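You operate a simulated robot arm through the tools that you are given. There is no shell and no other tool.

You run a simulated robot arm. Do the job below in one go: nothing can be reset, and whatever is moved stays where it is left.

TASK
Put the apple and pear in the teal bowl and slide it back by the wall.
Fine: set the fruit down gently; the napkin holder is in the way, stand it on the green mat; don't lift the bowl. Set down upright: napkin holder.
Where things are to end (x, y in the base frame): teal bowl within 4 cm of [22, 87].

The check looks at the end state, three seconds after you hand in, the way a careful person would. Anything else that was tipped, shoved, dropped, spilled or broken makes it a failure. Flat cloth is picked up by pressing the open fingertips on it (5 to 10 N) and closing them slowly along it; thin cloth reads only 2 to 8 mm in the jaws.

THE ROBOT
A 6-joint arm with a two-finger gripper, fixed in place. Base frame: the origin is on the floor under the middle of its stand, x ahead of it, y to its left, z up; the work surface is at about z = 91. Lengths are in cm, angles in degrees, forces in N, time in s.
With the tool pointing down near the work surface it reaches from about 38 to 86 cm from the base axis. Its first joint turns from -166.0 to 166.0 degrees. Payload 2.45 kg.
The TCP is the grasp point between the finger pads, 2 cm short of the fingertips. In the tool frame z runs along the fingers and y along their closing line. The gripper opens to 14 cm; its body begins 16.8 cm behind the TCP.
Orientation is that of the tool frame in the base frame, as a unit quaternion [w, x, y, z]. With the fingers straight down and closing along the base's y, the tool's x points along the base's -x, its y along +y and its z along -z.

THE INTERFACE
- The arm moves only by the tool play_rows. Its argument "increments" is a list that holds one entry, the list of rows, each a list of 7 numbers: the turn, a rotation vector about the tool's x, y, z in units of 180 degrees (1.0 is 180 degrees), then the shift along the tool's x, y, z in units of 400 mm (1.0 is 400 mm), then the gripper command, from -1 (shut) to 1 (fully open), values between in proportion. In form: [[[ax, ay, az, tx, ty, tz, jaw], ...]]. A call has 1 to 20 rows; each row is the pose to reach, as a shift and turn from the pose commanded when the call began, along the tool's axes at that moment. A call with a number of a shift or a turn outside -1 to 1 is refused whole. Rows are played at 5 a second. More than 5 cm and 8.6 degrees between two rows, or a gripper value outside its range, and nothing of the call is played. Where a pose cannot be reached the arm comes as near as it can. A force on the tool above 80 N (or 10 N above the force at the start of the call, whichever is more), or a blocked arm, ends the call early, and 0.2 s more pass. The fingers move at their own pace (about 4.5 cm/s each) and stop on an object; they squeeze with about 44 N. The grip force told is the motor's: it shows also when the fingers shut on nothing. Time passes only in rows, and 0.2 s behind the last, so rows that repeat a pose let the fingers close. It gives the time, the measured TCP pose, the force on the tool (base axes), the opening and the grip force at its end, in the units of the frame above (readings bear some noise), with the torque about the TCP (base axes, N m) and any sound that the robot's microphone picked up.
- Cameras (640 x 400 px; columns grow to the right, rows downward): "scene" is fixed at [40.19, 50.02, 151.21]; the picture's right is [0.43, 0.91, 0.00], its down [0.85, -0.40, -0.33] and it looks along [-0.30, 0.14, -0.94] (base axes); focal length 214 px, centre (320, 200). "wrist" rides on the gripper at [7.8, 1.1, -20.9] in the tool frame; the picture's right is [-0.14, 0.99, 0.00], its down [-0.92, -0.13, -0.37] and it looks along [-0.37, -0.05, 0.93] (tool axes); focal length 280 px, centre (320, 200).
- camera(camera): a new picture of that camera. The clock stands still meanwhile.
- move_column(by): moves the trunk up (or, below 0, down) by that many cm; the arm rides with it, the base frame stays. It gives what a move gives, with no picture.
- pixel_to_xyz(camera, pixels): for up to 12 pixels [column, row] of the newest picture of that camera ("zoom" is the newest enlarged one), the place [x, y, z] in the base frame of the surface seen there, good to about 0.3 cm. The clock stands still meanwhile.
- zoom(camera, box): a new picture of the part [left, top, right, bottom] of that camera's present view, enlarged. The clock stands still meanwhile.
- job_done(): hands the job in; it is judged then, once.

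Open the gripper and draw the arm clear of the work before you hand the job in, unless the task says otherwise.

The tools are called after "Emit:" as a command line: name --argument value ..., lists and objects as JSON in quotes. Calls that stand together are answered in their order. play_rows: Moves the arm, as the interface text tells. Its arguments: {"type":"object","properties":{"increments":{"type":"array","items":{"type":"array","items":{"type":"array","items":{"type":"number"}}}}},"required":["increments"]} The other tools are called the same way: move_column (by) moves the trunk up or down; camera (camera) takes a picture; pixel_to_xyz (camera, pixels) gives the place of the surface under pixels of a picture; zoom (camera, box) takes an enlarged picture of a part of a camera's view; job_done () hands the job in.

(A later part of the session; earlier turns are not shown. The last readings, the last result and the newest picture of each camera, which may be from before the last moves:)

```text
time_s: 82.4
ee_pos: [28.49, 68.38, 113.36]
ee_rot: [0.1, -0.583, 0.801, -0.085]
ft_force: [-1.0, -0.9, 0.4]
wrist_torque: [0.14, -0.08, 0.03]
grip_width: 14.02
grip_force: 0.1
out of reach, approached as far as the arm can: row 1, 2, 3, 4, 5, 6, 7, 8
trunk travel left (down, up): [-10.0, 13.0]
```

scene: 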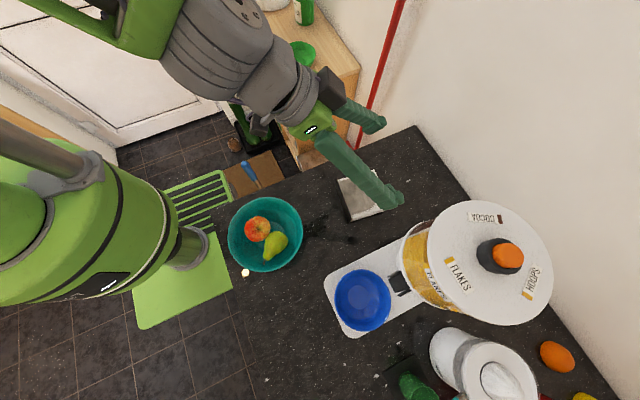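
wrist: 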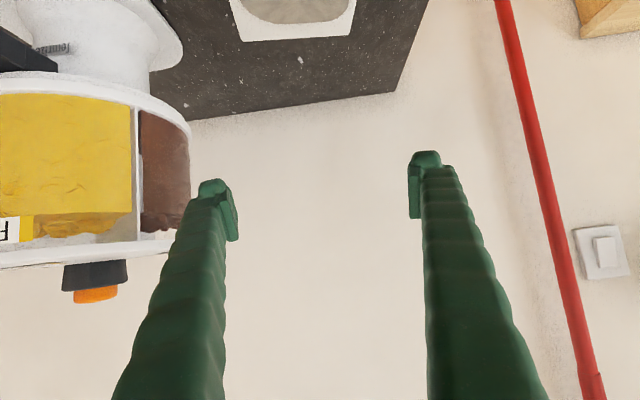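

The arm stayed in the swapped wrist branch and stopped 16° short. The first test (tilting toward +y with the jaws along x) passed both ways, so I'll go back to that 60° pose and return along that path.

Emit:
play_rows --increments '[[[-0.0141, -0.0358, -0.0051, -0.002, 0.008, -0.004, 1], [-0.0282, -0.0717, -0.0102, -0.004, 0.016, -0.008, 1], [-0.0423, -0.1075, -0.0153, -0.006, 0.024, -0.012, 1], [-0.0564, -0.1434, -0.0204, -0.008, 0.032, -0.016, 1], [-0.0706, -0.1792, -0.0254, -0.01, 0.04, -0.02, 1], [-0.0847, -0.2151, -0.0305, -0.012, 0.048, -0.024, 1], [-0.0988, -0.2509, -0.0356, -0.014, 0.056, -0.028, 1], [-0.1129, -0.2868, -0.0407, -0.016, 0.064, -0.032, 1], [-0.127, -0.3226, -0.0458, -0.018, 0.072, -0.036, 1], [-0.127, -0.3226, -0.0458, -0.018, 0.072, -0.036, 1]]]'

Emit:
camera --camera "scene"

```text
time_s: 84.6
ee_pos: [25.61, 70.17, 113.85]
ee_rot: [0.354, -0.612, 0.612, 0.354]
ft_force: [1.3, -0.1, -0.6]
wrist_torque: [0.03, 0.0, -0.01]
grip_width: 14.01
grip_force: 0.2
out of reach, approached as far as the arm can: row 3, 4, 5, 6
trunk travel left (down, up): [-10.0, 13.0]
```

```text
taken
```

scene: 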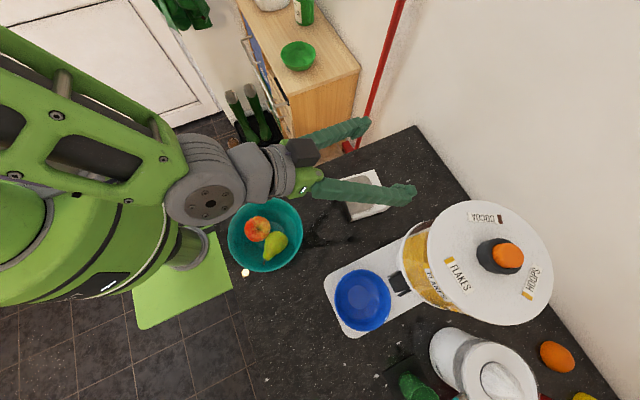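

Back at the known 60° pose. I'll return to vertical along the path that worked before.

Emit:
play_rows --increments '[[[0, 0.037, 0, 0, 0, 0, 1], [0, 0.074, 0, 0, 0, 0, 1], [0, 0.111, 0, 0, 0, 0, 1], [0, 0.148, 0, 0, 0, 0, 1], [0, 0.185, 0, 0, 0, 0, 1], [0, 0.222, 0, 0, 0, 0, 1], [0, 0.259, 0, 0, 0, 0, 1], [0, 0.296, 0, 0, 0, 0, 1], [0, 0.333, 0, 0, 0, 0, 1], [0, 0.333, 0, 0, 0, 0, 1]]]'

Emit:
camera --camera "scene"

```text
time_s: 86.8
ee_pos: [25.71, 70.23, 113.86]
ee_rot: [0.001, -0.706, 0.708, 0.0]
ft_force: [-0.4, -0.3, 0.5]
wrist_torque: [-0.02, 0.0, -0.02]
grip_width: 14.01
grip_force: 0.1
out of reach, approached as far as the arm can: row 4
trunk travel left (down, up): [-10.0, 13.0]
```

```text
taken
```

scene: 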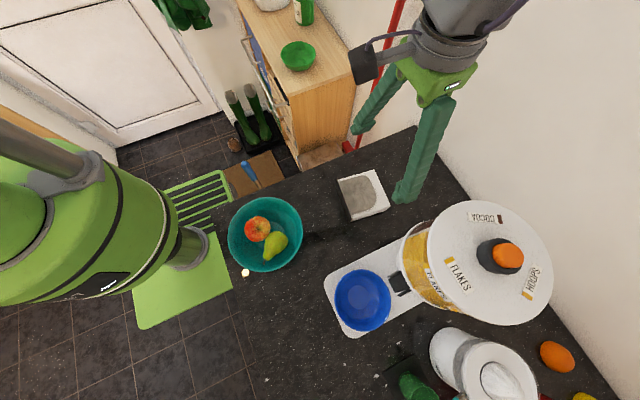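

Back to vertical in the normal branch. I'll move to the open area near the mat at (52, 31) and test how far the tool can lean inward there (negative tilt).

Emit:
play_rows --increments '[[[0, 0, 0.0208, 0.064, -0.027, 0, 1], [0, 0, 0.0417, 0.1275, -0.054, 0, 1], [0, 0, 0.0625, 0.191, -0.081, 0, 1], [0, 0, 0.0833, 0.255, -0.1075, 0, 0.8], [0, 0, 0.104, 0.3175, -0.145, 0, 0.8], [0, 0, 0.125, 0.38, -0.1825, 0, 0.8], [0, 0, 0.1458, 0.4425, -0.22, 0, 0.8], [0, 0, 0.1667, 0.505, -0.2575, 0, 0.8], [0, 0, 0.1875, 0.5675, -0.3075, 0, 0.8], [0, 0, 0.2083, 0.63, -0.3575, 0, 0.8], [0, 0, 0.229, 0.6925, -0.4075, 0, 0.8], [0, 0, 0.25, 0.755, -0.4575, 0, 0.8], [0, 0, 0.2708, 0.811, -0.5075, 0, 0.8], [0, 0, 0.2917, 0.8675, -0.5575, 0, 0.8], [0, 0, 0.3125, 0.924, -0.6075, 0, 0.8], [0, 0, 0.3333, 0.98, -0.6575, 0, 0.8], [0, 0, 0.3333, 0.98, -0.6575, 0, 0.8]]]'

Emit:
play_rows --increments '[[[0, 0.04, 0, 0, 0, 0, 0.8], [0, 0.08, 0, 0, 0, 0, 0.8], [0, 0.12, 0, 0, 0, 0, 0.8], [0, 0.16, 0, 0, 0, 0, 0.8], [0, 0.2, 0, 0, 0, 0, 0.8], [0, 0.24, 0, 0, 0, 0, 0.8], [0, 0.28, 0, 0, 0, 0, 0.8], [0, 0.31, 0, 0, 0, 0, 0.8], [0, 0.31, 0, 0, 0, 0, 0.8]]]'

Emit:
camera --camera "scene"

Emit:
camera --camera "wrist"

```text
time_s: 90.4
ee_pos: [51.97, 30.91, 113.7]
ee_rot: [0.002, -0.257, 0.966, 0.002]
ft_force: [0.6, -0.6, -0.3]
wrist_torque: [0.01, 0.0, 0.01]
grip_width: 12.61
grip_force: 0.1
trunk travel left (down, up): [-10.0, 13.0]
```

```text
time_s: 92.4
ee_pos: [46.05, 27.46, 110.85]
ee_rot: [-0.45, -0.229, 0.855, -0.12]
ft_force: [-0.5, 0.7, 0.0]
wrist_torque: [0.0, 0.03, 0.0]
grip_width: 12.59
grip_force: 0.1
out of reach, approached as far as the arm can: row 7, 8, 9
trunk travel left (down, up): [-10.0, 13.0]
```

```text
taken
```

scene: 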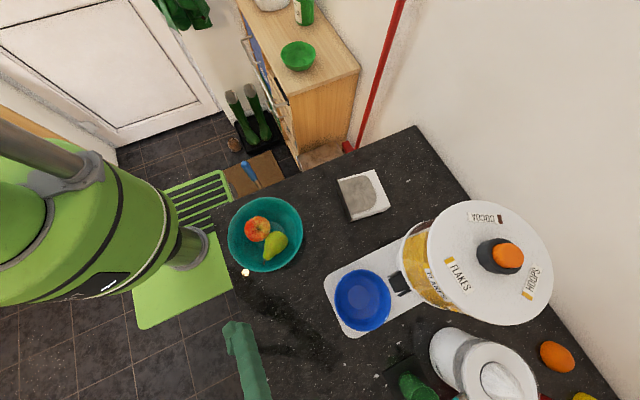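

```text
taken
```

wrist: 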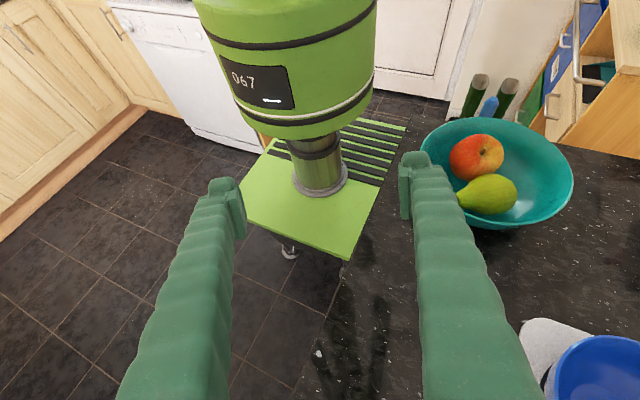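

Leaning inward reaches about −55° at small radius, and outward +36° was fine, which is enough in one branch. Now I'll level, move over the mat and test how far the tool can lean outward there.

Emit:
play_rows --increments '[[[0, -0.035, 0, 0, 0, -0.02, 0.8], [0, -0.07, 0, 0, 0, -0.04, 0.8], [0, -0.105, 0, 0, 0, -0.05, 0.8], [0, -0.14, 0, 0, 0, -0.06, 0.8], [0, -0.175, 0, 0, 0, -0.06, 0.8], [0, -0.21, 0, 0, 0, -0.06, 0.8], [0, -0.245, 0, 0, 0, -0.06, 0.8], [0, -0.28, 0, 0, 0, -0.06, 0.8], [0, -0.308, 0, 0, 0, -0.06, 0.8], [0, -0.308, 0, 0, 0, -0.06, 0.8]]]'

```text
time_s: 94.6
ee_pos: [47.72, 28.26, 112.3]
ee_rot: [-0.003, -0.258, 0.966, -0.001]
ft_force: [0.1, -0.2, -0.5]
wrist_torque: [0.02, 0.03, 0.06]
grip_width: 12.6
grip_force: 0.1
trunk travel left (down, up): [-10.0, 13.0]
```

Level again. Moving over the mat at (74, 40, 112) and tilting outward step by step.

Emit:
play_rows --increments '[[[0, 0, 0, -0.05, -0.005, 0, 0.8], [0, 0, 0, -0.12, -0.0125, 0, 0.8], [0, 0, 0, -0.2, -0.02, 0, 0.8], [0, 0, 0.002, -0.28, -0.029, 0, 0.8], [0, 0, 0.004, -0.36, -0.037, 0, 0.8], [0, 0, 0.006, -0.44, -0.046, 0, 0.8], [0, 0, 0.008, -0.52, -0.054, 0, 0.8], [0, 0, 0.008, -0.6, -0.062, 0, 0.8], [0, 0, 0.008, -0.66, -0.069, 0, 0.8], [0, 0, 0.008, -0.716, -0.0745, 0, 0.8], [0, 0, 0.008, -0.716, -0.0745, 0, 0.8]]]'

Emit:
play_rows --increments '[[[0, -0.035, 0, 0, 0, 0, 0.8], [0, -0.07, 0, 0, 0, 0, 0.8], [0, -0.105, 0, 0, 0, 0, 0.8], [0, -0.14, 0, 0, 0, 0, 0.8], [0, -0.175, 0, 0, 0, 0, 0.8], [0, -0.21, 0, 0, 0, 0, 0.8], [0, -0.21, 0, 0, 0, 0, 0.8]]]'

Emit:
play_rows --increments '[[[0, -0.025, 0, 0, 0, 0, 0.8], [0, -0.05, 0, 0, 0, 0, 0.8], [0, -0.05, 0, 0, 0, 0, 0.8]]]'

Emit:
camera --camera "wrist"

```text
time_s: 97.0
ee_pos: [74.02, 39.86, 112.18]
ee_rot: [-0.003, -0.245, 0.969, 0.0]
ft_force: [-0.2, -1.0, 0.3]
wrist_torque: [-0.01, 0.01, 0.02]
grip_width: 12.59
grip_force: 0.0
trunk travel left (down, up): [-10.0, 13.0]
```

```text
time_s: 98.6
ee_pos: [74.09, 39.86, 112.19]
ee_rot: [0.312, -0.233, 0.918, 0.08]
ft_force: [-0.6, -0.3, -0.9]
wrist_torque: [-0.02, 0.01, 0.0]
grip_width: 12.62
grip_force: 0.0
trunk travel left (down, up): [-10.0, 13.0]
```

```text
time_s: 99.4
ee_pos: [73.46, 40.95, 112.1]
ee_rot: [0.358, -0.234, 0.897, 0.11]
ft_force: [-0.1, 0.1, 0.0]
wrist_torque: [0.01, 0.01, 0.02]
grip_width: 12.63
grip_force: 0.1
out of reach, approached as far as the arm can: row 2
trunk travel left (down, up): [-10.0, 13.0]
```

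```text
taken
```

wrist: 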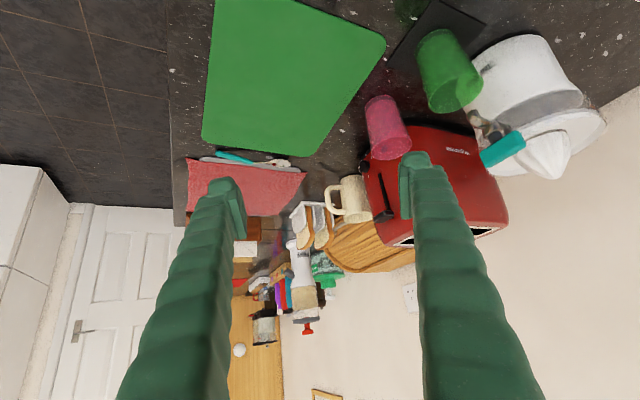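

At the mat the outward tilt is good to about 42°, so −48° → +40° suffices to stand the holder up without the swap. I'll level the tool and go back to the holder.

Emit:
play_rows --increments '[[[0, 0.035, 0, 0, 0, 0, 0.9], [0, 0.07, 0, 0, 0, 0, 0.9], [0, 0.105, 0, 0, 0, 0, 0.9], [0, 0.14, 0, 0, 0, 0, 0.9], [0, 0.175, 0, 0, 0, 0, 0.9], [0, 0.21, 0, 0, 0, 0, 0.9], [0, 0.2444, 0, 0, 0, 0, 0.9], [0, 0.2444, 0, 0, 0, 0, 0.9]]]'

```text
time_s: 101.2
ee_pos: [73.97, 39.81, 112.21]
ee_rot: [0.021, -0.245, 0.969, 0.006]
ft_force: [-0.1, 0.0, -1.1]
wrist_torque: [-0.01, -0.02, 0.03]
grip_width: 13.31
grip_force: 0.0
out of reach, approached as far as the arm can: row 1
trunk travel left (down, up): [-10.0, 13.0]
```

Nearly level. I'll travel back toward the holder in two moves, around the low-y side.

Emit:
play_rows --increments '[[[0, 0.007, -0.01, 0.06, 0.04, 0, 1], [0, 0.014, -0.025, 0.15, 0.1, 0, 1], [0, 0.014, -0.04, 0.24, 0.16, 0, 1], [0, 0.014, -0.055, 0.33, 0.22, 0, 1], [0, 0.014, -0.07, 0.42, 0.28, 0, 1], [0, 0.014, -0.085, 0.5, 0.333, 0, 1], [0, 0.014, -0.1, 0.545, 0.405, 0, 1], [0, 0.014, -0.115, 0.59, 0.475, 0, 1], [0, 0.014, -0.13, 0.635, 0.545, 0, 1], [0, 0.014, -0.145, 0.675, 0.615, 0, 1], [0, 0.014, -0.158, 0.71, 0.69, 0, 1], [0, 0.014, -0.1667, 0.735, 0.743, 0, 1], [0, 0.014, -0.1667, 0.735, 0.743, 0, 1]]]'

```text
time_s: 104.0
ee_pos: [34.08, 51.95, 110.67]
ee_rot: [0.002, -0.488, 0.873, -0.006]
ft_force: [0.7, 0.0, 0.0]
wrist_torque: [0.0, 0.0, 0.01]
grip_width: 14.0
grip_force: 0.0
trunk travel left (down, up): [-10.0, 13.0]
```

Now to directly above the holder at (25.7, 69.9) with the jaws along its length (yaw −82.8°).

Emit:
play_rows --increments '[[[0, 0, -0.015, -0.025, 0.04, 0, 1], [0, 0, -0.035, -0.07, 0.11, 0, 1], [0, 0, -0.06, -0.12, 0.18, 0, 1], [0, 0, -0.085, -0.17, 0.26, 0, 1], [0, 0, -0.11, -0.22, 0.335, 0, 1], [0, 0, -0.128, -0.255, 0.387, 0, 1], [0, 0, -0.1356, -0.2726, 0.4136, 0, 1], [0, 0, -0.1356, -0.2726, 0.4136, 0, 1]]]'

Emit:
camera --camera "wrist"

```text
time_s: 105.8
ee_pos: [25.64, 70.09, 110.51]
ee_rot: [-0.001, -0.662, 0.749, -0.005]
ft_force: [-1.0, -0.6, 0.2]
wrist_torque: [0.04, 0.0, 0.0]
grip_width: 13.98
grip_force: 0.0
trunk travel left (down, up): [-10.0, 13.0]
```

```text
taken
```

wrist: 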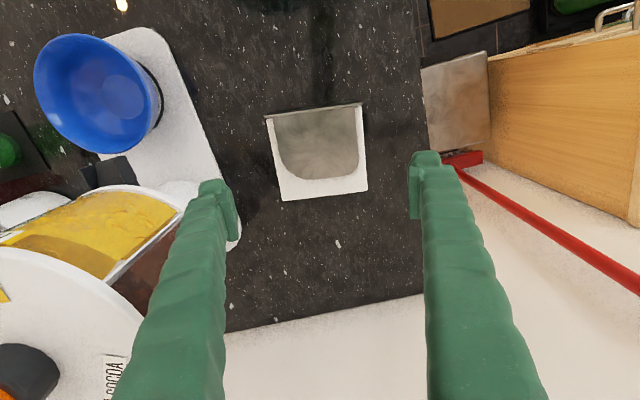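

The holder is centred under the TCP and aligned with the jaws (base edge slope 7° matches the camera's roll). I'll lower to z≈94 with the jaws fully open.

Emit:
play_rows --increments '[[[0, 0, 0, 0, 0, 0.05, 1], [0, 0, 0, 0, 0, 0.11, 1], [0, 0, 0, 0, 0, 0.17, 1], [0, 0, 0, 0, 0, 0.23, 1], [0, 0, 0, 0, 0, 0.29, 1], [0, 0, 0, 0, 0, 0.34, 1], [0, 0, 0, 0, 0, 0.38, 1], [0, 0, 0, 0, 0, 0.41, 1], [0, 0, 0, 0, 0, 0.41, 1]]]'

Emit:
camera --camera "wrist"

```text
time_s: 107.8
ee_pos: [25.95, 69.85, 94.21]
ee_rot: [-0.001, -0.661, 0.75, -0.005]
ft_force: [-0.2, 0.2, 0.3]
wrist_torque: [0.0, -0.03, 0.02]
grip_width: 14.0
grip_force: 0.1
trunk travel left (down, up): [-10.0, 13.0]
```

```text
taken
```

wrist: 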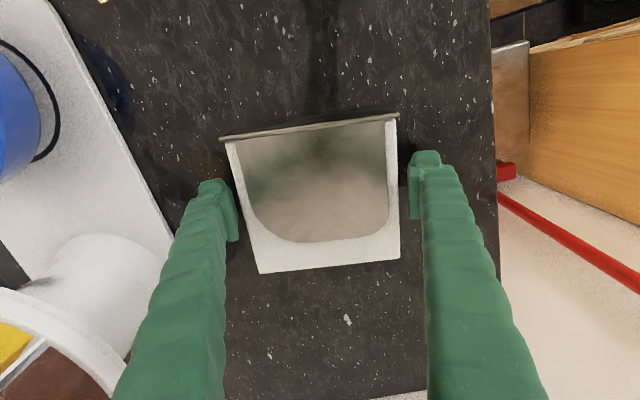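

The fingers straddle the holder's two ends. I'll close slowly in small steps.

Emit:
play_rows --increments '[[[0, 0, 0, 0, 0, 0, 0.9], [0, 0, 0, 0, 0, 0, 0.8], [0, 0, 0, 0, 0, 0, 0.72], [0, 0, 0, 0, 0, 0, 0.66], [0, 0, 0, 0, 0, 0, 0.62], [0, 0, 0, 0, 0, 0, 0.58], [0, 0, 0, 0, 0, 0, 0.54], [0, 0, 0, 0, 0, 0, 0.5], [0, 0, 0, 0, 0, 0, 0.45], [0, 0, 0, 0, 0, 0, 0.45]]]'

Emit:
zoom --camera "wrist" --box '[180, 80, 460, 300]'

```text
time_s: 110.0
ee_pos: [25.8, 69.92, 94.34]
ee_rot: [0.0, -0.661, 0.75, -0.004]
ft_force: [1.8, -0.8, 3.9]
wrist_torque: [-0.11, 0.0, 0.02]
grip_width: 12.49
grip_force: 44.7
trunk travel left (down, up): [-10.0, 13.0]
```

```text
1.82 times, centred on (320, 190) of wrist
```

zoom: 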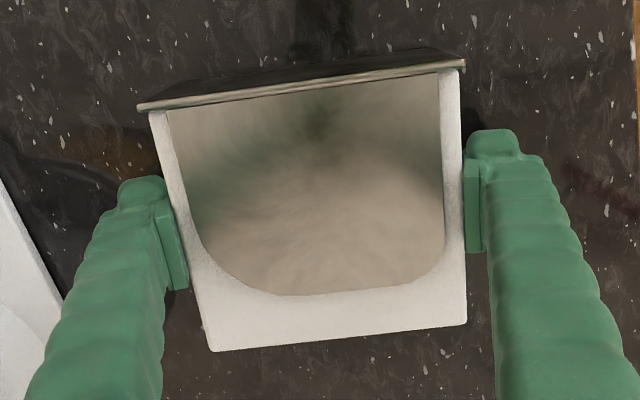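

Gripped at 12.5 cm with 44 N. I'll lift 2 cm very gently and check.

Emit:
play_rows --increments '[[[0, 0, 0, 0, 0, -0.004, 0.4], [0, 0, 0, 0, 0, -0.01, 0.4], [0, 0, 0, 0, 0, -0.018, 0.4], [0, 0, 0, 0, 0, -0.028, 0.4], [0, 0, 0, 0, 0, -0.038, 0.4], [0, 0, 0, 0, 0, -0.046, 0.4], [0, 0, 0, 0, 0, -0.05, 0.4], [0, 0, 0, 0, 0, -0.05, 0.4]]]'

Emit:
zoom --camera "wrist" --box '[180, 80, 460, 300]'

Emit:
zoom --camera "scene" --box '[310, 130, 430, 230]'

```text
time_s: 111.8
ee_pos: [25.83, 69.8, 96.32]
ee_rot: [-0.001, -0.661, 0.75, -0.006]
ft_force: [0.3, -0.1, -3.0]
wrist_torque: [0.02, -0.02, 0.0]
grip_width: 12.45
grip_force: 44.0
trunk travel left (down, up): [-10.0, 13.0]
```

```text
1.82 times, centred on (320, 190) of wrist
```

zoom: 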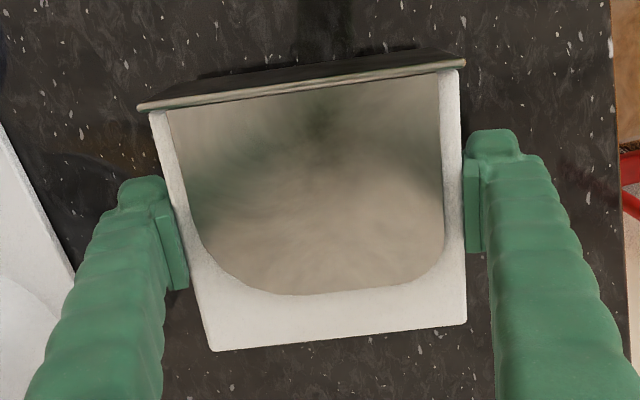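

```text
4.00 times, centred on (370, 180) of scene
```

zoom: 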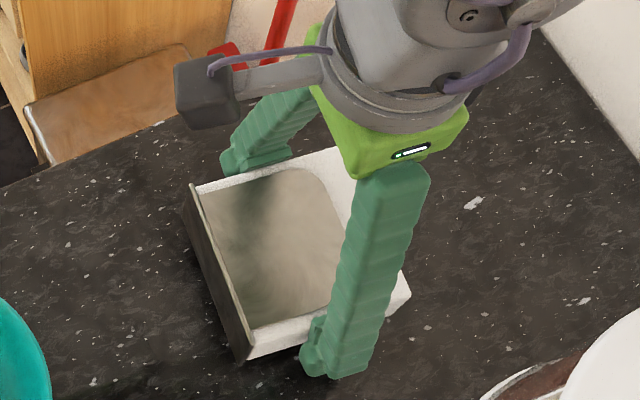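

The holder lifts rigidly and level (−3.0 N). I'll raise it slowly to z≈107.

Emit:
play_rows --increments '[[[0, 0, 0, 0, 0, -0.006, 0.4], [0, 0, 0, 0, 0, -0.018, 0.4], [0, 0, 0, 0, 0, -0.036, 0.4], [0, 0, 0, 0, 0, -0.06, 0.4], [0, 0, 0, 0, 0, -0.086, 0.4], [0, 0, 0, 0, 0, -0.113, 0.4], [0, 0, 0, 0, 0, -0.14, 0.4], [0, 0, 0, 0, 0, -0.167, 0.4], [0, 0, 0, 0, 0, -0.194, 0.4], [0, 0, 0, 0, 0, -0.22, 0.4], [0, 0, 0, 0, 0, -0.243, 0.4], [0, 0, 0, 0, 0, -0.26, 0.4], [0, 0, 0, 0, 0, -0.268, 0.4], [0, 0, 0, 0, 0, -0.268, 0.4]]]'

Emit:
camera --camera "wrist"

```text
time_s: 114.8
ee_pos: [25.6, 69.88, 106.88]
ee_rot: [0.0, -0.661, 0.75, -0.005]
ft_force: [-0.2, 1.0, -2.5]
wrist_torque: [0.0, 0.01, 0.03]
grip_width: 12.44
grip_force: 43.9
trunk travel left (down, up): [-10.0, 13.0]
```

```text
taken
```

wrist: 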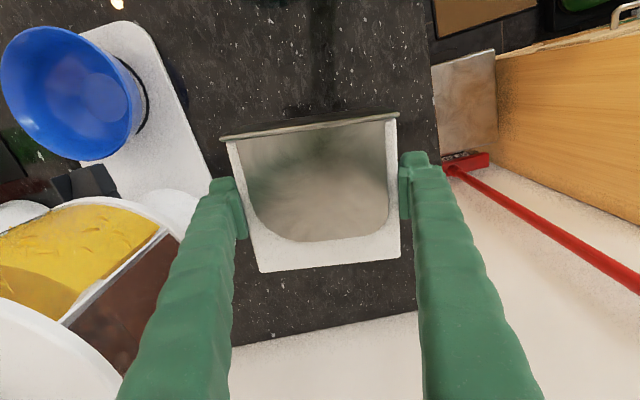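

Held firmly. I'll carry it slowly and level toward the free area, turning gradually, first to (36, 47).

Emit:
play_rows --increments '[[[0, 0, 0.005, 0.0114, -0.0049, 0, 0.4], [0, 0, 0.012, 0.0341, -0.0146, 0, 0.4], [0, 0, 0.022, 0.0683, -0.0292, 0, 0.4], [0, 0, 0.035, 0.1053, -0.045, 0, 0.4], [0, 0, 0.048, 0.1423, -0.0608, 0, 0.4], [0, 0, 0.062, 0.1792, -0.0765, 0, 0.4], [0, 0, 0.076, 0.2162, -0.0923, 0, 0.4], [0, 0, 0.09, 0.2532, -0.1081, 0, 0.4], [0, 0, 0.104, 0.2895, -0.1257, 0, 0.4], [0, 0, 0.118, 0.3171, -0.1486, 0, 0.4], [0, 0, 0.132, 0.3471, -0.1736, 0, 0.4], [0, 0, 0.146, 0.3772, -0.1986, 0, 0.4], [0, 0, 0.16, 0.4072, -0.2237, 0, 0.4], [0, 0, 0.174, 0.4373, -0.2487, 0, 0.4], [0, 0, 0.188, 0.4674, -0.2737, 0, 0.4], [0, 0, 0.2, 0.4949, -0.2966, 0, 0.4], [0, 0, 0.209, 0.5175, -0.3154, 0, 0.4], [0, 0, 0.214, 0.53, -0.3258, 0, 0.4], [0, 0, 0.216, 0.535, -0.33, 0, 0.4]]]'

Emit:
camera --camera "scene"

```text
time_s: 118.8
ee_pos: [36.14, 47.15, 107.25]
ee_rot: [0.001, -0.374, 0.927, -0.005]
ft_force: [0.4, -0.6, -2.4]
wrist_torque: [-0.02, 0.01, 0.0]
grip_width: 12.4
grip_force: 43.9
trunk travel left (down, up): [-10.0, 13.0]
```

```text
taken
```

scene: 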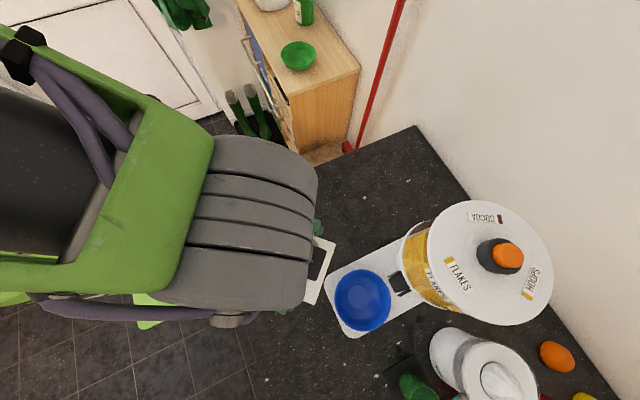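

Still firm. Continuing to (44, 38) with the last of the turn.

Emit:
play_rows --increments '[[[0, 0, 0.004, 0.0007, -0.01, 0, 0.4], [0, 0, 0.012, 0.002, -0.03, 0, 0.4], [0, 0, 0.026, 0.0034, -0.06, 0, 0.4], [0, 0, 0.042, 0.0054, -0.095, 0, 0.4], [0, 0, 0.058, 0.0073, -0.13, 0, 0.4], [0, 0, 0.074, 0.0093, -0.165, 0, 0.4], [0, 0, 0.09, 0.0113, -0.2, 0, 0.4], [0, 0, 0.105, 0.0133, -0.235, 0, 0.4], [0, 0, 0.118, 0.015, -0.265, 0, 0.4], [0, 0, 0.127, 0.0162, -0.287, 0, 0.4], [0, 0, 0.132, 0.017, -0.298, 0, 0.4], [0, 0, 0.133, 0.017, -0.301, 0, 0.4], [0, 0, 0.133, 0.017, -0.301, 0, 0.4]]]'

Emit:
camera --camera "wrist"

Emit:
camera --camera "scene"

```text
time_s: 121.6
ee_pos: [44.11, 37.93, 107.43]
ee_rot: [0.002, -0.174, 0.985, -0.005]
ft_force: [0.3, -0.4, -3.6]
wrist_torque: [0.03, 0.03, 0.02]
grip_width: 12.39
grip_force: 43.7
trunk travel left (down, up): [-10.0, 13.0]
```

```text
taken
```

wrist: 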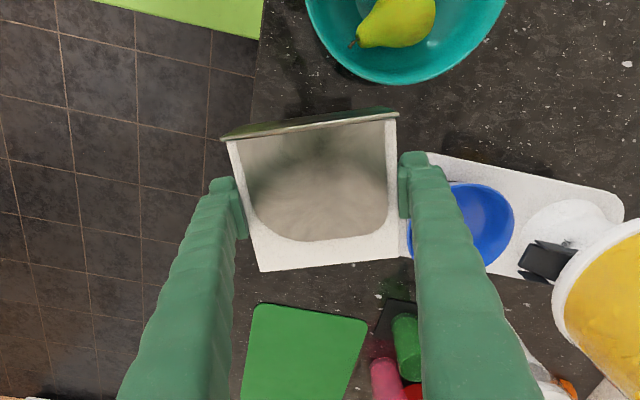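

```text
taken
```

scene: 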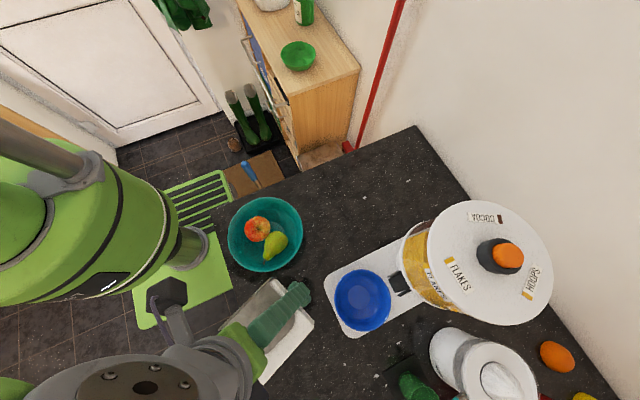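

Carried safely. Before lowering I'll check where the counter's front edge is, so that the holder lies fully on it.

Emit:
pixel_to_xyz --camera "wrist" --pixels '[[235, 150], [240, 110], [250, 100], [258, 80], [265, 50], [270, 90], [248, 290], [262, 303], [365, 322], [245, 395], [345, 395], [400, 350]]'

```text
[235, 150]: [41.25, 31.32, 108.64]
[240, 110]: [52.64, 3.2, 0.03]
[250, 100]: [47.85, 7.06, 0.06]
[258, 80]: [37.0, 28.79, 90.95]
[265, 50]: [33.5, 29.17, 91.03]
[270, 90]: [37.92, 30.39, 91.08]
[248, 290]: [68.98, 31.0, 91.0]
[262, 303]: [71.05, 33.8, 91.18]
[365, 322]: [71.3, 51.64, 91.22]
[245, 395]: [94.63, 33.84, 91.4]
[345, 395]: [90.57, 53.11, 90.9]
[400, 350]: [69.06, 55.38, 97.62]
```

The counter's front edge is at y≈28.5, so the holder fits. I'll shift 1 cm in +y and lower it flat onto the counter, slowing near contact.

Emit:
play_rows --increments '[[[0, 0, 0, -0.002, 0.006, 0.008, 0.4], [0, 0, 0, -0.005, 0.014, 0.028, 0.4], [0, 0, 0, -0.0086, 0.0235, 0.06, 0.4], [0, 0, 0, -0.0086, 0.0235, 0.095, 0.4], [0, 0, 0, -0.0086, 0.0235, 0.13, 0.4], [0, 0, 0, -0.0086, 0.0235, 0.165, 0.4], [0, 0, 0, -0.0086, 0.0235, 0.2, 0.4], [0, 0, 0, -0.0086, 0.0235, 0.235, 0.4], [0, 0, 0, -0.0086, 0.0235, 0.265, 0.4], [0, 0, 0, -0.0086, 0.0235, 0.29, 0.4], [0, 0, 0, -0.0086, 0.0235, 0.307, 0.4], [0, 0, 0, -0.0086, 0.0235, 0.318, 0.4], [0, 0, 0, -0.0086, 0.0235, 0.324, 0.4], [0, 0, 0, -0.0086, 0.0235, 0.324, 0.4]]]'

```text
time_s: 124.6
ee_pos: [44.07, 38.9, 94.56]
ee_rot: [0.002, -0.173, 0.985, -0.004]
ft_force: [-1.7, -2.0, 7.4]
wrist_torque: [0.31, 0.81, 0.18]
grip_width: 12.37
grip_force: 44.0
trunk travel left (down, up): [-10.0, 13.0]
```

It touches at one base corner with 7 N, nearly flat. I'll open slowly to let it settle.

Emit:
play_rows --increments '[[[0, 0, 0, 0, 0, 0, 0.7], [0, 0, 0, 0, 0, 0, 0.76], [0, 0, 0, 0, 0, 0, 0.8], [0, 0, 0, 0, 0, 0, 0.85], [0, 0, 0, 0, 0, 0, 0.9], [0, 0, 0, 0, 0, 0, 1], [0, 0, 0, 0, 0, 0, 1]]]'

Emit:
camera --camera "wrist"

```text
time_s: 126.2
ee_pos: [44.14, 38.81, 94.43]
ee_rot: [0.003, -0.174, 0.985, -0.005]
ft_force: [0.0, -0.1, 0.0]
wrist_torque: [0.02, 0.0, 0.01]
grip_width: 13.99
grip_force: 0.1
trunk travel left (down, up): [-10.0, 13.0]
```

```text
taken
```

wrist: 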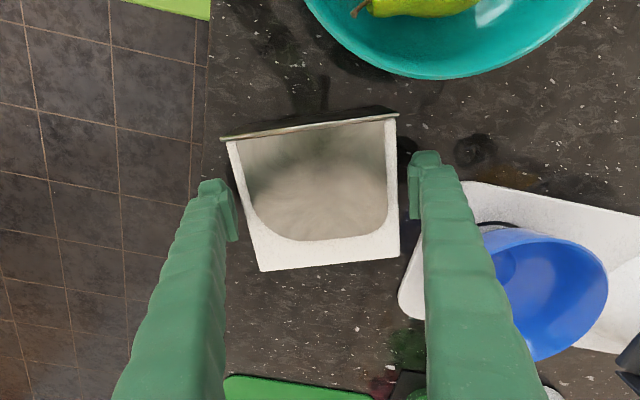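

The holder lies flat again. Before leaning the gripper I'll measure the blue bowl and scale on the right, because the right finger will lean toward them.

Emit:
pixel_to_xyz --camera "wrist" --pixels '[[490, 260], [540, 232], [605, 270], [590, 330], [540, 358], [515, 300], [408, 300], [465, 185], [240, 150], [390, 125], [260, 268], [398, 255]]'

Emit:
camera --camera "scene"

Emit:
pixel_to_xyz --camera "scene" --pixels '[[336, 300], [345, 275], [345, 322], [362, 271], [389, 300], [362, 329], [326, 283], [350, 337]]'

```text
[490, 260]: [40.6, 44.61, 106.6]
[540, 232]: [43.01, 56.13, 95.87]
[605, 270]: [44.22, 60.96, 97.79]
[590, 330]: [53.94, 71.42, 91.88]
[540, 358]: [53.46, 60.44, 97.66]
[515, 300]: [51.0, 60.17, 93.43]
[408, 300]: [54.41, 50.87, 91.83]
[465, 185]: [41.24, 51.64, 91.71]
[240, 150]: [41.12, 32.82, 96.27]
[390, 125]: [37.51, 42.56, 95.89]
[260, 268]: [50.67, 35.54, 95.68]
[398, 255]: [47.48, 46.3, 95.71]
```

```text
taken
```

scene: 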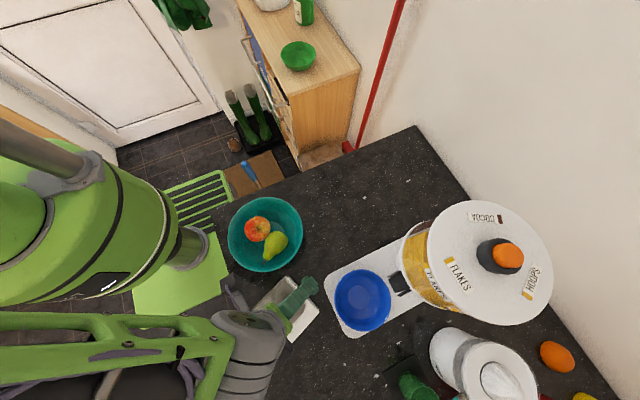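

```text
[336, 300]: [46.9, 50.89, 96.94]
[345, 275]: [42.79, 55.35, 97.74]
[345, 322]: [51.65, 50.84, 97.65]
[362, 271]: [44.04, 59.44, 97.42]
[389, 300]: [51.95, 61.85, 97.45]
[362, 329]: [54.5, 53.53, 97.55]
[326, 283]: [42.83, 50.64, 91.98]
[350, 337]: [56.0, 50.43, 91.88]
```

The blue bowl's rim is at z 97.6, its nearest edge at y≈50, which leaves about 1 cm beside the leaning right finger. I'll narrow the jaws slightly to 13.3 cm and lean the tool in place to −47°.

Emit:
play_rows --increments '[[[0, 0, 0, 0, 0, -0.006, 0.9], [0, 0.037, 0, 0, 0, -0.008, 0.9], [0, 0.074, 0, 0, 0, -0.008, 0.9], [0, 0.111, 0, 0, 0, -0.008, 0.9], [0, 0.148, 0, 0, 0, -0.008, 0.9], [0, 0.185, 0, 0, 0, -0.008, 0.9], [0, 0.222, 0, 0, 0, -0.008, 0.9], [0, 0.261, 0, 0, 0, -0.008, 0.9], [0, 0.261, 0, 0, 0, -0.008, 0.9]]]'

Emit:
camera --camera "scene"

Emit:
camera --camera "wrist"

```text
time_s: 128.2
ee_pos: [44.06, 38.88, 94.74]
ee_rot: [-0.392, -0.157, 0.904, -0.074]
ft_force: [-0.6, 0.9, 0.1]
wrist_torque: [0.11, 0.01, -0.01]
grip_width: 13.38
grip_force: 0.3
trunk travel left (down, up): [-10.0, 13.0]
```

```text
taken
```

scene: 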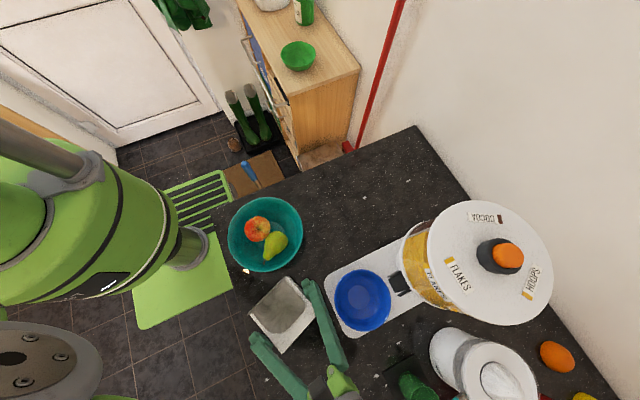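

```text
taken
```

wrist: 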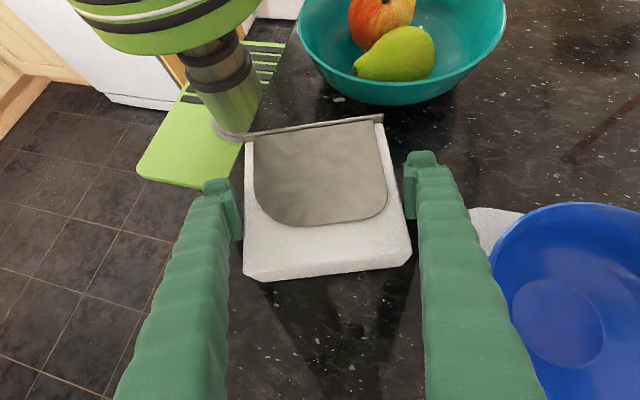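

The tool leans −47° with both fingers beside the holder's ends and the blue bowl untouched. I'll close slowly.

Emit:
play_rows --increments '[[[0, 0, 0, 0, 0, 0, 0.85], [0, 0, 0, 0, 0, 0, 0.8], [0, 0, 0, 0, 0, 0, 0.75], [0, 0, 0, 0, 0, 0, 0.7], [0, 0, 0, 0, 0, 0, 0.65], [0, 0, 0, 0, 0, 0, 0.6], [0, 0, 0, 0, 0, 0, 0.5], [0, 0, 0, 0, 0, 0, 0.4], [0, 0, 0, 0, 0, 0, 0.4]]]'

Emit:
zoom --camera "wrist" --box '[180, 90, 460, 310]'

```text
time_s: 130.2
ee_pos: [44.08, 38.9, 94.73]
ee_rot: [-0.39, -0.157, 0.904, -0.073]
ft_force: [3.2, 2.2, 7.0]
wrist_torque: [0.05, -0.1, -0.01]
grip_width: 13.22
grip_force: 44.3
trunk travel left (down, up): [-10.0, 13.0]
```

```text
1.82 times, centred on (320, 200) of wrist
```

zoom: 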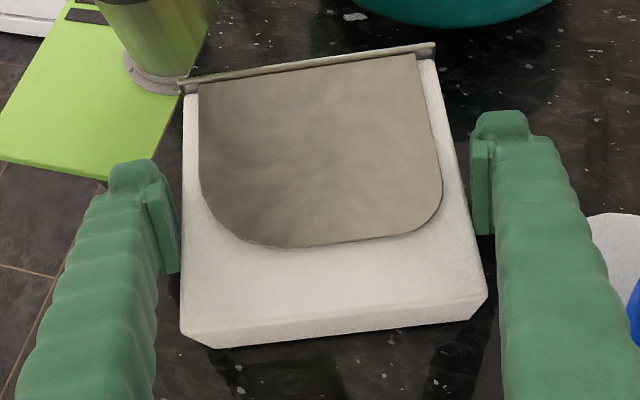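

The jaws stopped at 13.2 cm with 44 N and a 7 N push-back, wider than the 12.4 cm before. I'll look at the contact from the scene camera.

Emit:
zoom --camera "scene" --box '[235, 260, 365, 400]'

Emit:
zoom --camera "wrist" --box '[190, 120, 310, 280]'

Emit:
zoom --camera "wrist" --box '[340, 100, 460, 280]'

```text
2.86 times, centred on (300, 330) of scene
```

zoom: 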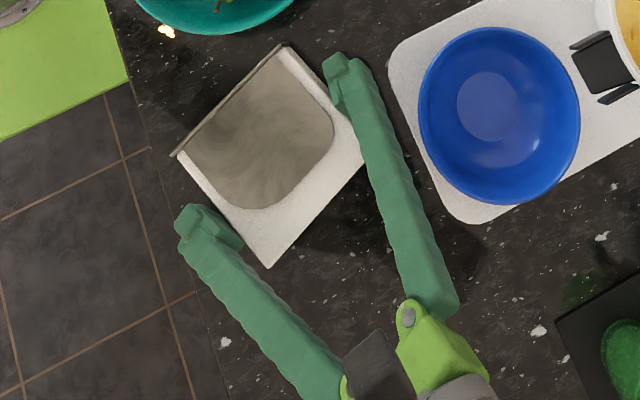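

```text
2.50 times, centred on (250, 200) of wrist
```

zoom: 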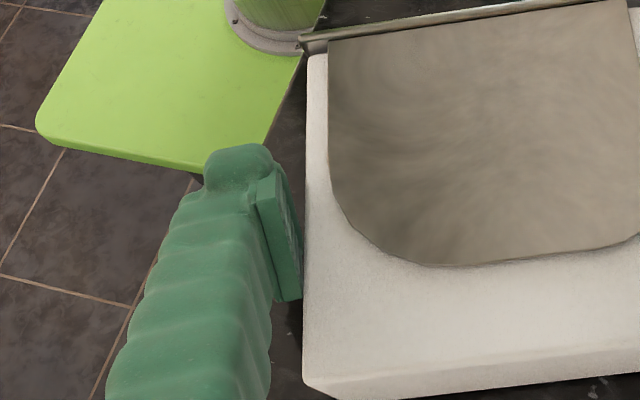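

```text
2.22 times, centred on (400, 190) of wrist
```

zoom: 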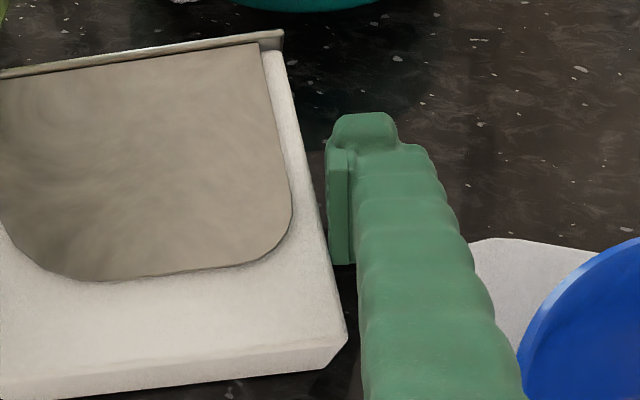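

Only the left pad seems to touch properly. I'll reopen, lower 5 mm, shift 2 mm to the left finger's side and close again.

Emit:
play_rows --increments '[[[0, 0, 0, 0, 0, 0, 0.9], [0, 0, 0, 0, 0, 0, 0.95], [0, 0, 0, -0.0045, -0.0025, 0.0042, 0.95], [0, 0, 0, -0.0091, -0.005, 0.0085, 0.95], [0, 0, 0, -0.0091, -0.005, 0.0085, 0.95], [0, 0, 0, -0.0091, -0.005, 0.0085, 0.9], [0, 0, 0, -0.0091, -0.005, 0.0085, 0.85], [0, 0, 0, -0.0091, -0.005, 0.0085, 0.8], [0, 0, 0, -0.0091, -0.005, 0.0085, 0.75], [0, 0, 0, -0.0091, -0.005, 0.0085, 0.7], [0, 0, 0, -0.0091, -0.005, 0.0085, 0.6], [0, 0, 0, -0.0091, -0.005, 0.0085, 0.5], [0, 0, 0, -0.0091, -0.005, 0.0085, 0.4], [0, 0, 0, -0.0091, -0.005, 0.0085, 0.4]]]'

Emit:
zoom --camera "wrist" --box '[180, 90, 460, 310]'

```text
time_s: 133.2
ee_pos: [44.28, 38.57, 94.28]
ee_rot: [-0.39, -0.158, 0.904, -0.073]
ft_force: [0.9, -0.3, -0.7]
wrist_torque: [-0.02, -0.03, 0.01]
grip_width: 13.22
grip_force: 43.8
trunk travel left (down, up): [-10.0, 13.0]
```

```text
1.82 times, centred on (320, 200) of wrist
```

zoom: 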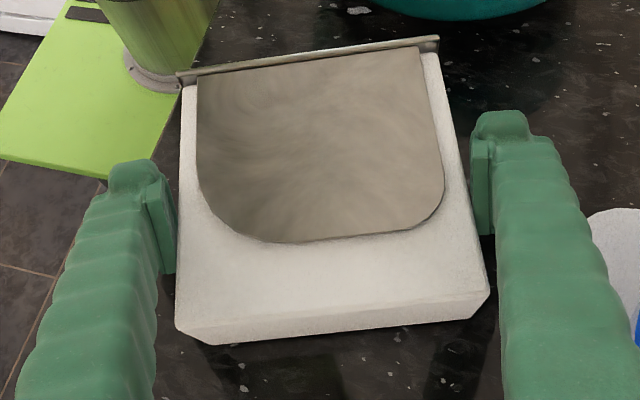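

The width is the same, 13.2 cm, now without push-back. I'll try a gentle 2 cm lift and check that it holds.

Emit:
play_rows --increments '[[[0, 0, 0, 0.003, 0, -0.003, 0.4], [0, 0, 0, 0.007, 0, -0.007, 0.4], [0, 0, 0, 0.013, 0, -0.012, 0.4], [0, 0, 0, 0.02, 0, -0.019, 0.4], [0, 0, 0, 0.027, 0, -0.025, 0.4], [0, 0, 0, 0.033, 0, -0.031, 0.4], [0, 0, 0, 0.037, 0, -0.034, 0.4], [0, 0, 0, 0.037, 0, -0.034, 0.4]]]'

Emit:
zoom --camera "wrist" --box '[180, 90, 460, 310]'

Emit:
zoom --camera "scene" --box '[235, 260, 365, 400]'

```text
time_s: 135.0
ee_pos: [44.16, 38.73, 96.25]
ee_rot: [-0.39, -0.157, 0.904, -0.073]
ft_force: [-0.7, -0.6, -3.0]
wrist_torque: [0.02, -0.01, -0.02]
grip_width: 13.22
grip_force: 44.0
trunk travel left (down, up): [-10.0, 13.0]
```

```text
1.82 times, centred on (320, 200) of wrist
```

zoom: 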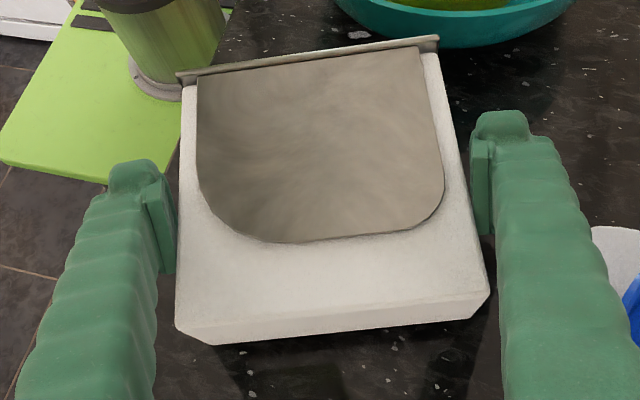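

```text
2.86 times, centred on (300, 330) of scene
```

zoom: 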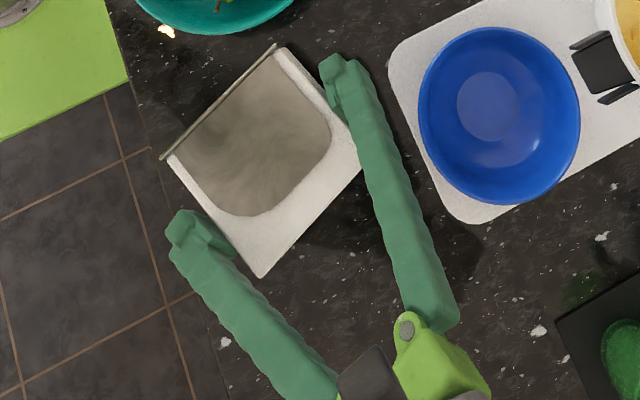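

It holds (−3.0 N, no torque). I'll raise it straight up by 14 cm, slowly.

Emit:
play_rows --increments '[[[0, 0, 0, 0.0055, 0, -0.0051, 0.4], [0, 0, 0, 0.0165, 0, -0.0153, 0.4], [0, 0, 0, 0.0329, 0, -0.0307, 0.4], [0, 0, 0, 0.053, 0, -0.0494, 0.4], [0, 0, 0, 0.0749, 0, -0.0699, 0.4], [0, 0, 0, 0.0969, 0, -0.0904, 0.4], [0, 0, 0, 0.1188, 0, -0.1108, 0.4], [0, 0, 0, 0.1407, 0, -0.1313, 0.4], [0, 0, 0, 0.1627, 0, -0.1517, 0.4], [0, 0, 0, 0.1846, 0, -0.1722, 0.4], [0, 0, 0, 0.2066, 0, -0.1927, 0.4], [0, 0, 0, 0.2267, 0, -0.2114, 0.4], [0, 0, 0, 0.2413, 0, -0.2251, 0.4], [0, 0, 0, 0.2504, 0, -0.2336, 0.4], [0, 0, 0, 0.2559, 0, -0.2387, 0.4], [0, 0, 0, 0.2559, 0, -0.2387, 0.4]]]'

```text
time_s: 138.4
ee_pos: [44.06, 38.84, 110.31]
ee_rot: [-0.391, -0.157, 0.904, -0.073]
ft_force: [0.5, 0.4, -3.2]
wrist_torque: [0.06, -0.02, 0.01]
grip_width: 13.22
grip_force: 43.7
trunk travel left (down, up): [-10.0, 13.0]
```

Stable. Now I'll tilt slowly from −47° back to 0° in place, 3.4° per row.

Emit:
play_rows --increments '[[[0, -0.005, 0, 0, 0, 0, 0.4], [0, -0.015, 0, 0, 0, 0, 0.4], [0, -0.031, 0, 0, 0, 0, 0.4], [0, -0.05, 0, 0, 0, 0, 0.4], [0, -0.07, 0, 0, 0, 0, 0.4], [0, -0.09, 0, 0, 0, 0, 0.4], [0, -0.11, 0, 0, 0, 0, 0.4], [0, -0.13, 0, 0, 0, 0, 0.4], [0, -0.15, 0, 0, 0, 0, 0.4], [0, -0.17, 0, 0, 0, 0, 0.4], [0, -0.19, 0, 0, 0, 0, 0.4], [0, -0.21, 0, 0, 0, 0, 0.4], [0, -0.23, 0, 0, 0, 0, 0.4], [0, -0.247, 0, 0, 0, 0, 0.4], [0, -0.257, 0, 0, 0, 0, 0.4], [0, -0.261, 0, 0, 0, 0, 0.4], [0, -0.261, 0, 0, 0, 0, 0.4]]]'

Emit:
camera --camera "wrist"

Emit:
camera --camera "scene"

```text
time_s: 142.0
ee_pos: [43.95, 38.66, 110.24]
ee_rot: [0.004, -0.173, 0.985, -0.005]
ft_force: [-0.5, -0.3, -3.0]
wrist_torque: [0.05, 0.01, -0.02]
grip_width: 13.26
grip_force: 43.9
trunk travel left (down, up): [-10.0, 13.0]
```

```text
taken
```

wrist: 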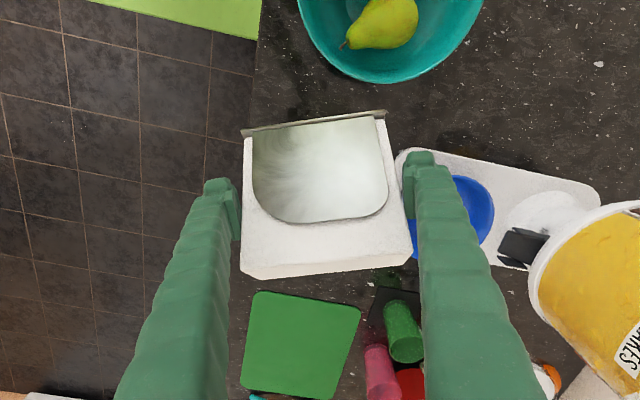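

```text
taken
```

scene: 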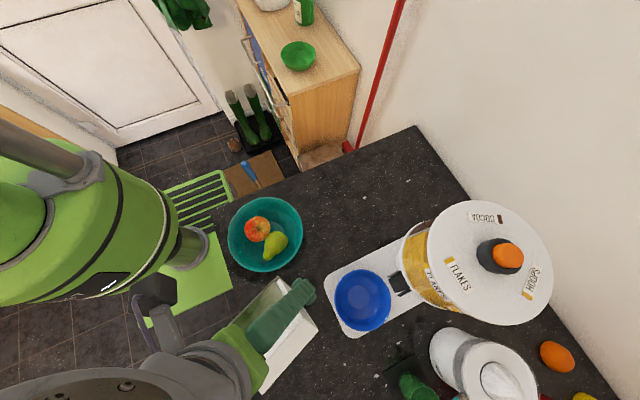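

The holder survived the tilt (grip 13.26 cm, −3.0 N) and now leans 47° up. Before going to the mat I'll measure the cups beside it.

Emit:
pixel_to_xyz --camera "wrist" --pixels '[[403, 308], [405, 355], [372, 352], [385, 390], [410, 385], [253, 293], [360, 305], [240, 385], [325, 397], [380, 295], [420, 330], [365, 375]]'

Emit:
zoom --camera "wrist" --box '[230, 270, 460, 400]'

```text
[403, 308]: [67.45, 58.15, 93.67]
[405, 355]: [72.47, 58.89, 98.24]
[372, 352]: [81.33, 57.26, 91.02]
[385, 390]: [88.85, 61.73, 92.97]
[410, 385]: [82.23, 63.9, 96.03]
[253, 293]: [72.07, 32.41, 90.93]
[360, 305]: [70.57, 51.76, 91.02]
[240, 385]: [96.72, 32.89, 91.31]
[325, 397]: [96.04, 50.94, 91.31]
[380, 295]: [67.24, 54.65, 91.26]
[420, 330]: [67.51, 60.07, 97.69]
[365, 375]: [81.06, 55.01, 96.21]
```

```text
2.78 times, centred on (345, 335) of wrist
```

zoom: 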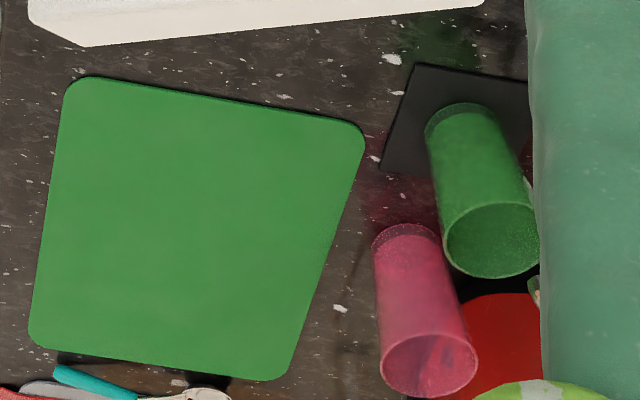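

The green cup (70, 59) and pink glass (81, 58) stay more than 8 cm from the planned spot. I'll carry the holder slowly to above the mat's near part at (73, 39.6, 112).

Emit:
play_rows --increments '[[[0, 0, -0.0005, -0.0069, -0.0022, -0.0005, 0.4], [0, 0, -0.0014, -0.0207, -0.0067, -0.0014, 0.4], [0, 0, -0.0034, -0.0483, -0.0157, -0.0032, 0.4], [0, 0, -0.0058, -0.0829, -0.027, -0.0054, 0.4], [0, 0, -0.0086, -0.1243, -0.0405, -0.0081, 0.4], [0, 0, -0.0115, -0.1658, -0.054, -0.0108, 0.4], [0, 0, -0.0144, -0.2072, -0.0675, -0.0135, 0.4], [0, 0, -0.0173, -0.2487, -0.081, -0.0162, 0.4], [0, 0, -0.0202, -0.2901, -0.0945, -0.0189, 0.4], [0, 0, -0.023, -0.3315, -0.108, -0.0216, 0.4], [0, 0, -0.0259, -0.373, -0.1214, -0.0243, 0.4], [0, 0, -0.0288, -0.4144, -0.1349, -0.027, 0.4], [0, 0, -0.0317, -0.4559, -0.1484, -0.0297, 0.4], [0, 0, -0.0346, -0.4973, -0.1619, -0.0324, 0.4], [0, 0, -0.0374, -0.5387, -0.1754, -0.0351, 0.4], [0, 0, -0.0403, -0.5802, -0.1889, -0.0378, 0.4], [0, 0, -0.0432, -0.6216, -0.2024, -0.0405, 0.4], [0, 0, -0.0456, -0.6562, -0.2137, -0.0428, 0.4], [0, 0, -0.0473, -0.6803, -0.2215, -0.0443, 0.4], [0, 0, -0.048, -0.6907, -0.2249, -0.045, 0.4]]]'

Emit:
camera --camera "wrist"

```text
time_s: 146.2
ee_pos: [73.1, 40.03, 112.24]
ee_rot: [0.001, -0.247, 0.969, -0.004]
ft_force: [0.1, -0.9, -3.3]
wrist_torque: [-0.02, 0.02, 0.01]
grip_width: 13.23
grip_force: 44.3
trunk travel left (down, up): [-10.0, 13.0]
```

```text
taken
```

wrist: 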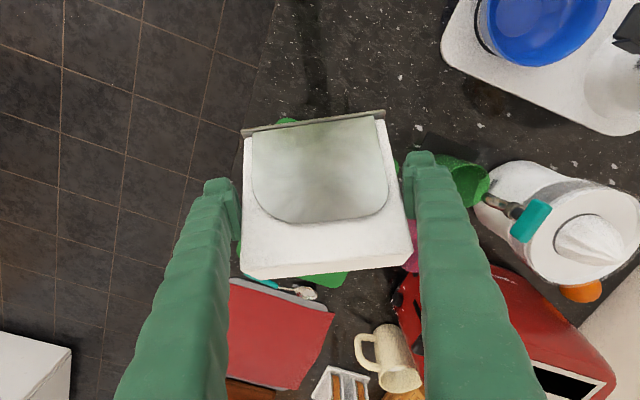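

The mat shows below, the holder still firm. Now tilt outward slowly to +40° here, where the range was tested.

Emit:
play_rows --increments '[[[0, -0.004, 0, 0, 0, 0, 0.4], [0, -0.012, 0, 0, 0, 0, 0.4], [0, -0.026, 0, 0, 0, 0, 0.4], [0, -0.043, 0, 0, 0, 0, 0.4], [0, -0.06, 0, 0, 0, 0, 0.4], [0, -0.077, 0, 0, 0, 0, 0.4], [0, -0.094, 0, 0, 0, 0, 0.4], [0, -0.111, 0, 0, 0, 0, 0.4], [0, -0.128, 0, 0, 0, 0, 0.4], [0, -0.145, 0, 0, 0, 0, 0.4], [0, -0.162, 0, 0, 0, 0, 0.4], [0, -0.179, 0, 0, 0, 0, 0.4], [0, -0.196, 0, 0, 0, 0, 0.4], [0, -0.211, 0, 0, 0, 0, 0.4], [0, -0.22, 0, 0, 0, 0, 0.4], [0, -0.2222, 0, 0, 0, 0, 0.4], [0, -0.2222, 0, 0, 0, 0, 0.4]]]'

Emit:
camera --camera "wrist"

```text
time_s: 149.8
ee_pos: [73.02, 39.74, 112.15]
ee_rot: [0.333, -0.235, 0.91, 0.08]
ft_force: [0.1, 1.4, -3.9]
wrist_torque: [-0.03, -0.01, 0.01]
grip_width: 13.24
grip_force: 44.4
trunk travel left (down, up): [-10.0, 13.0]
```

```text
taken
```

wrist: 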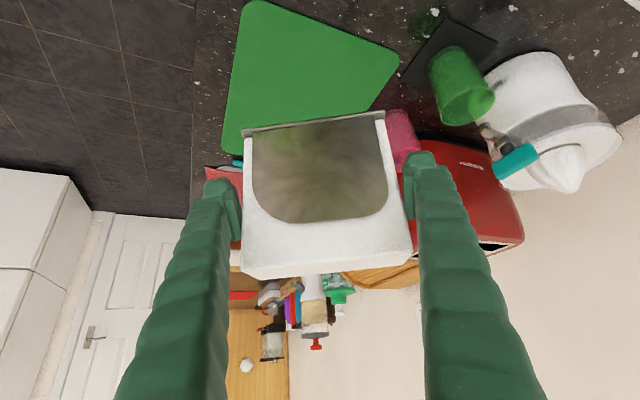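

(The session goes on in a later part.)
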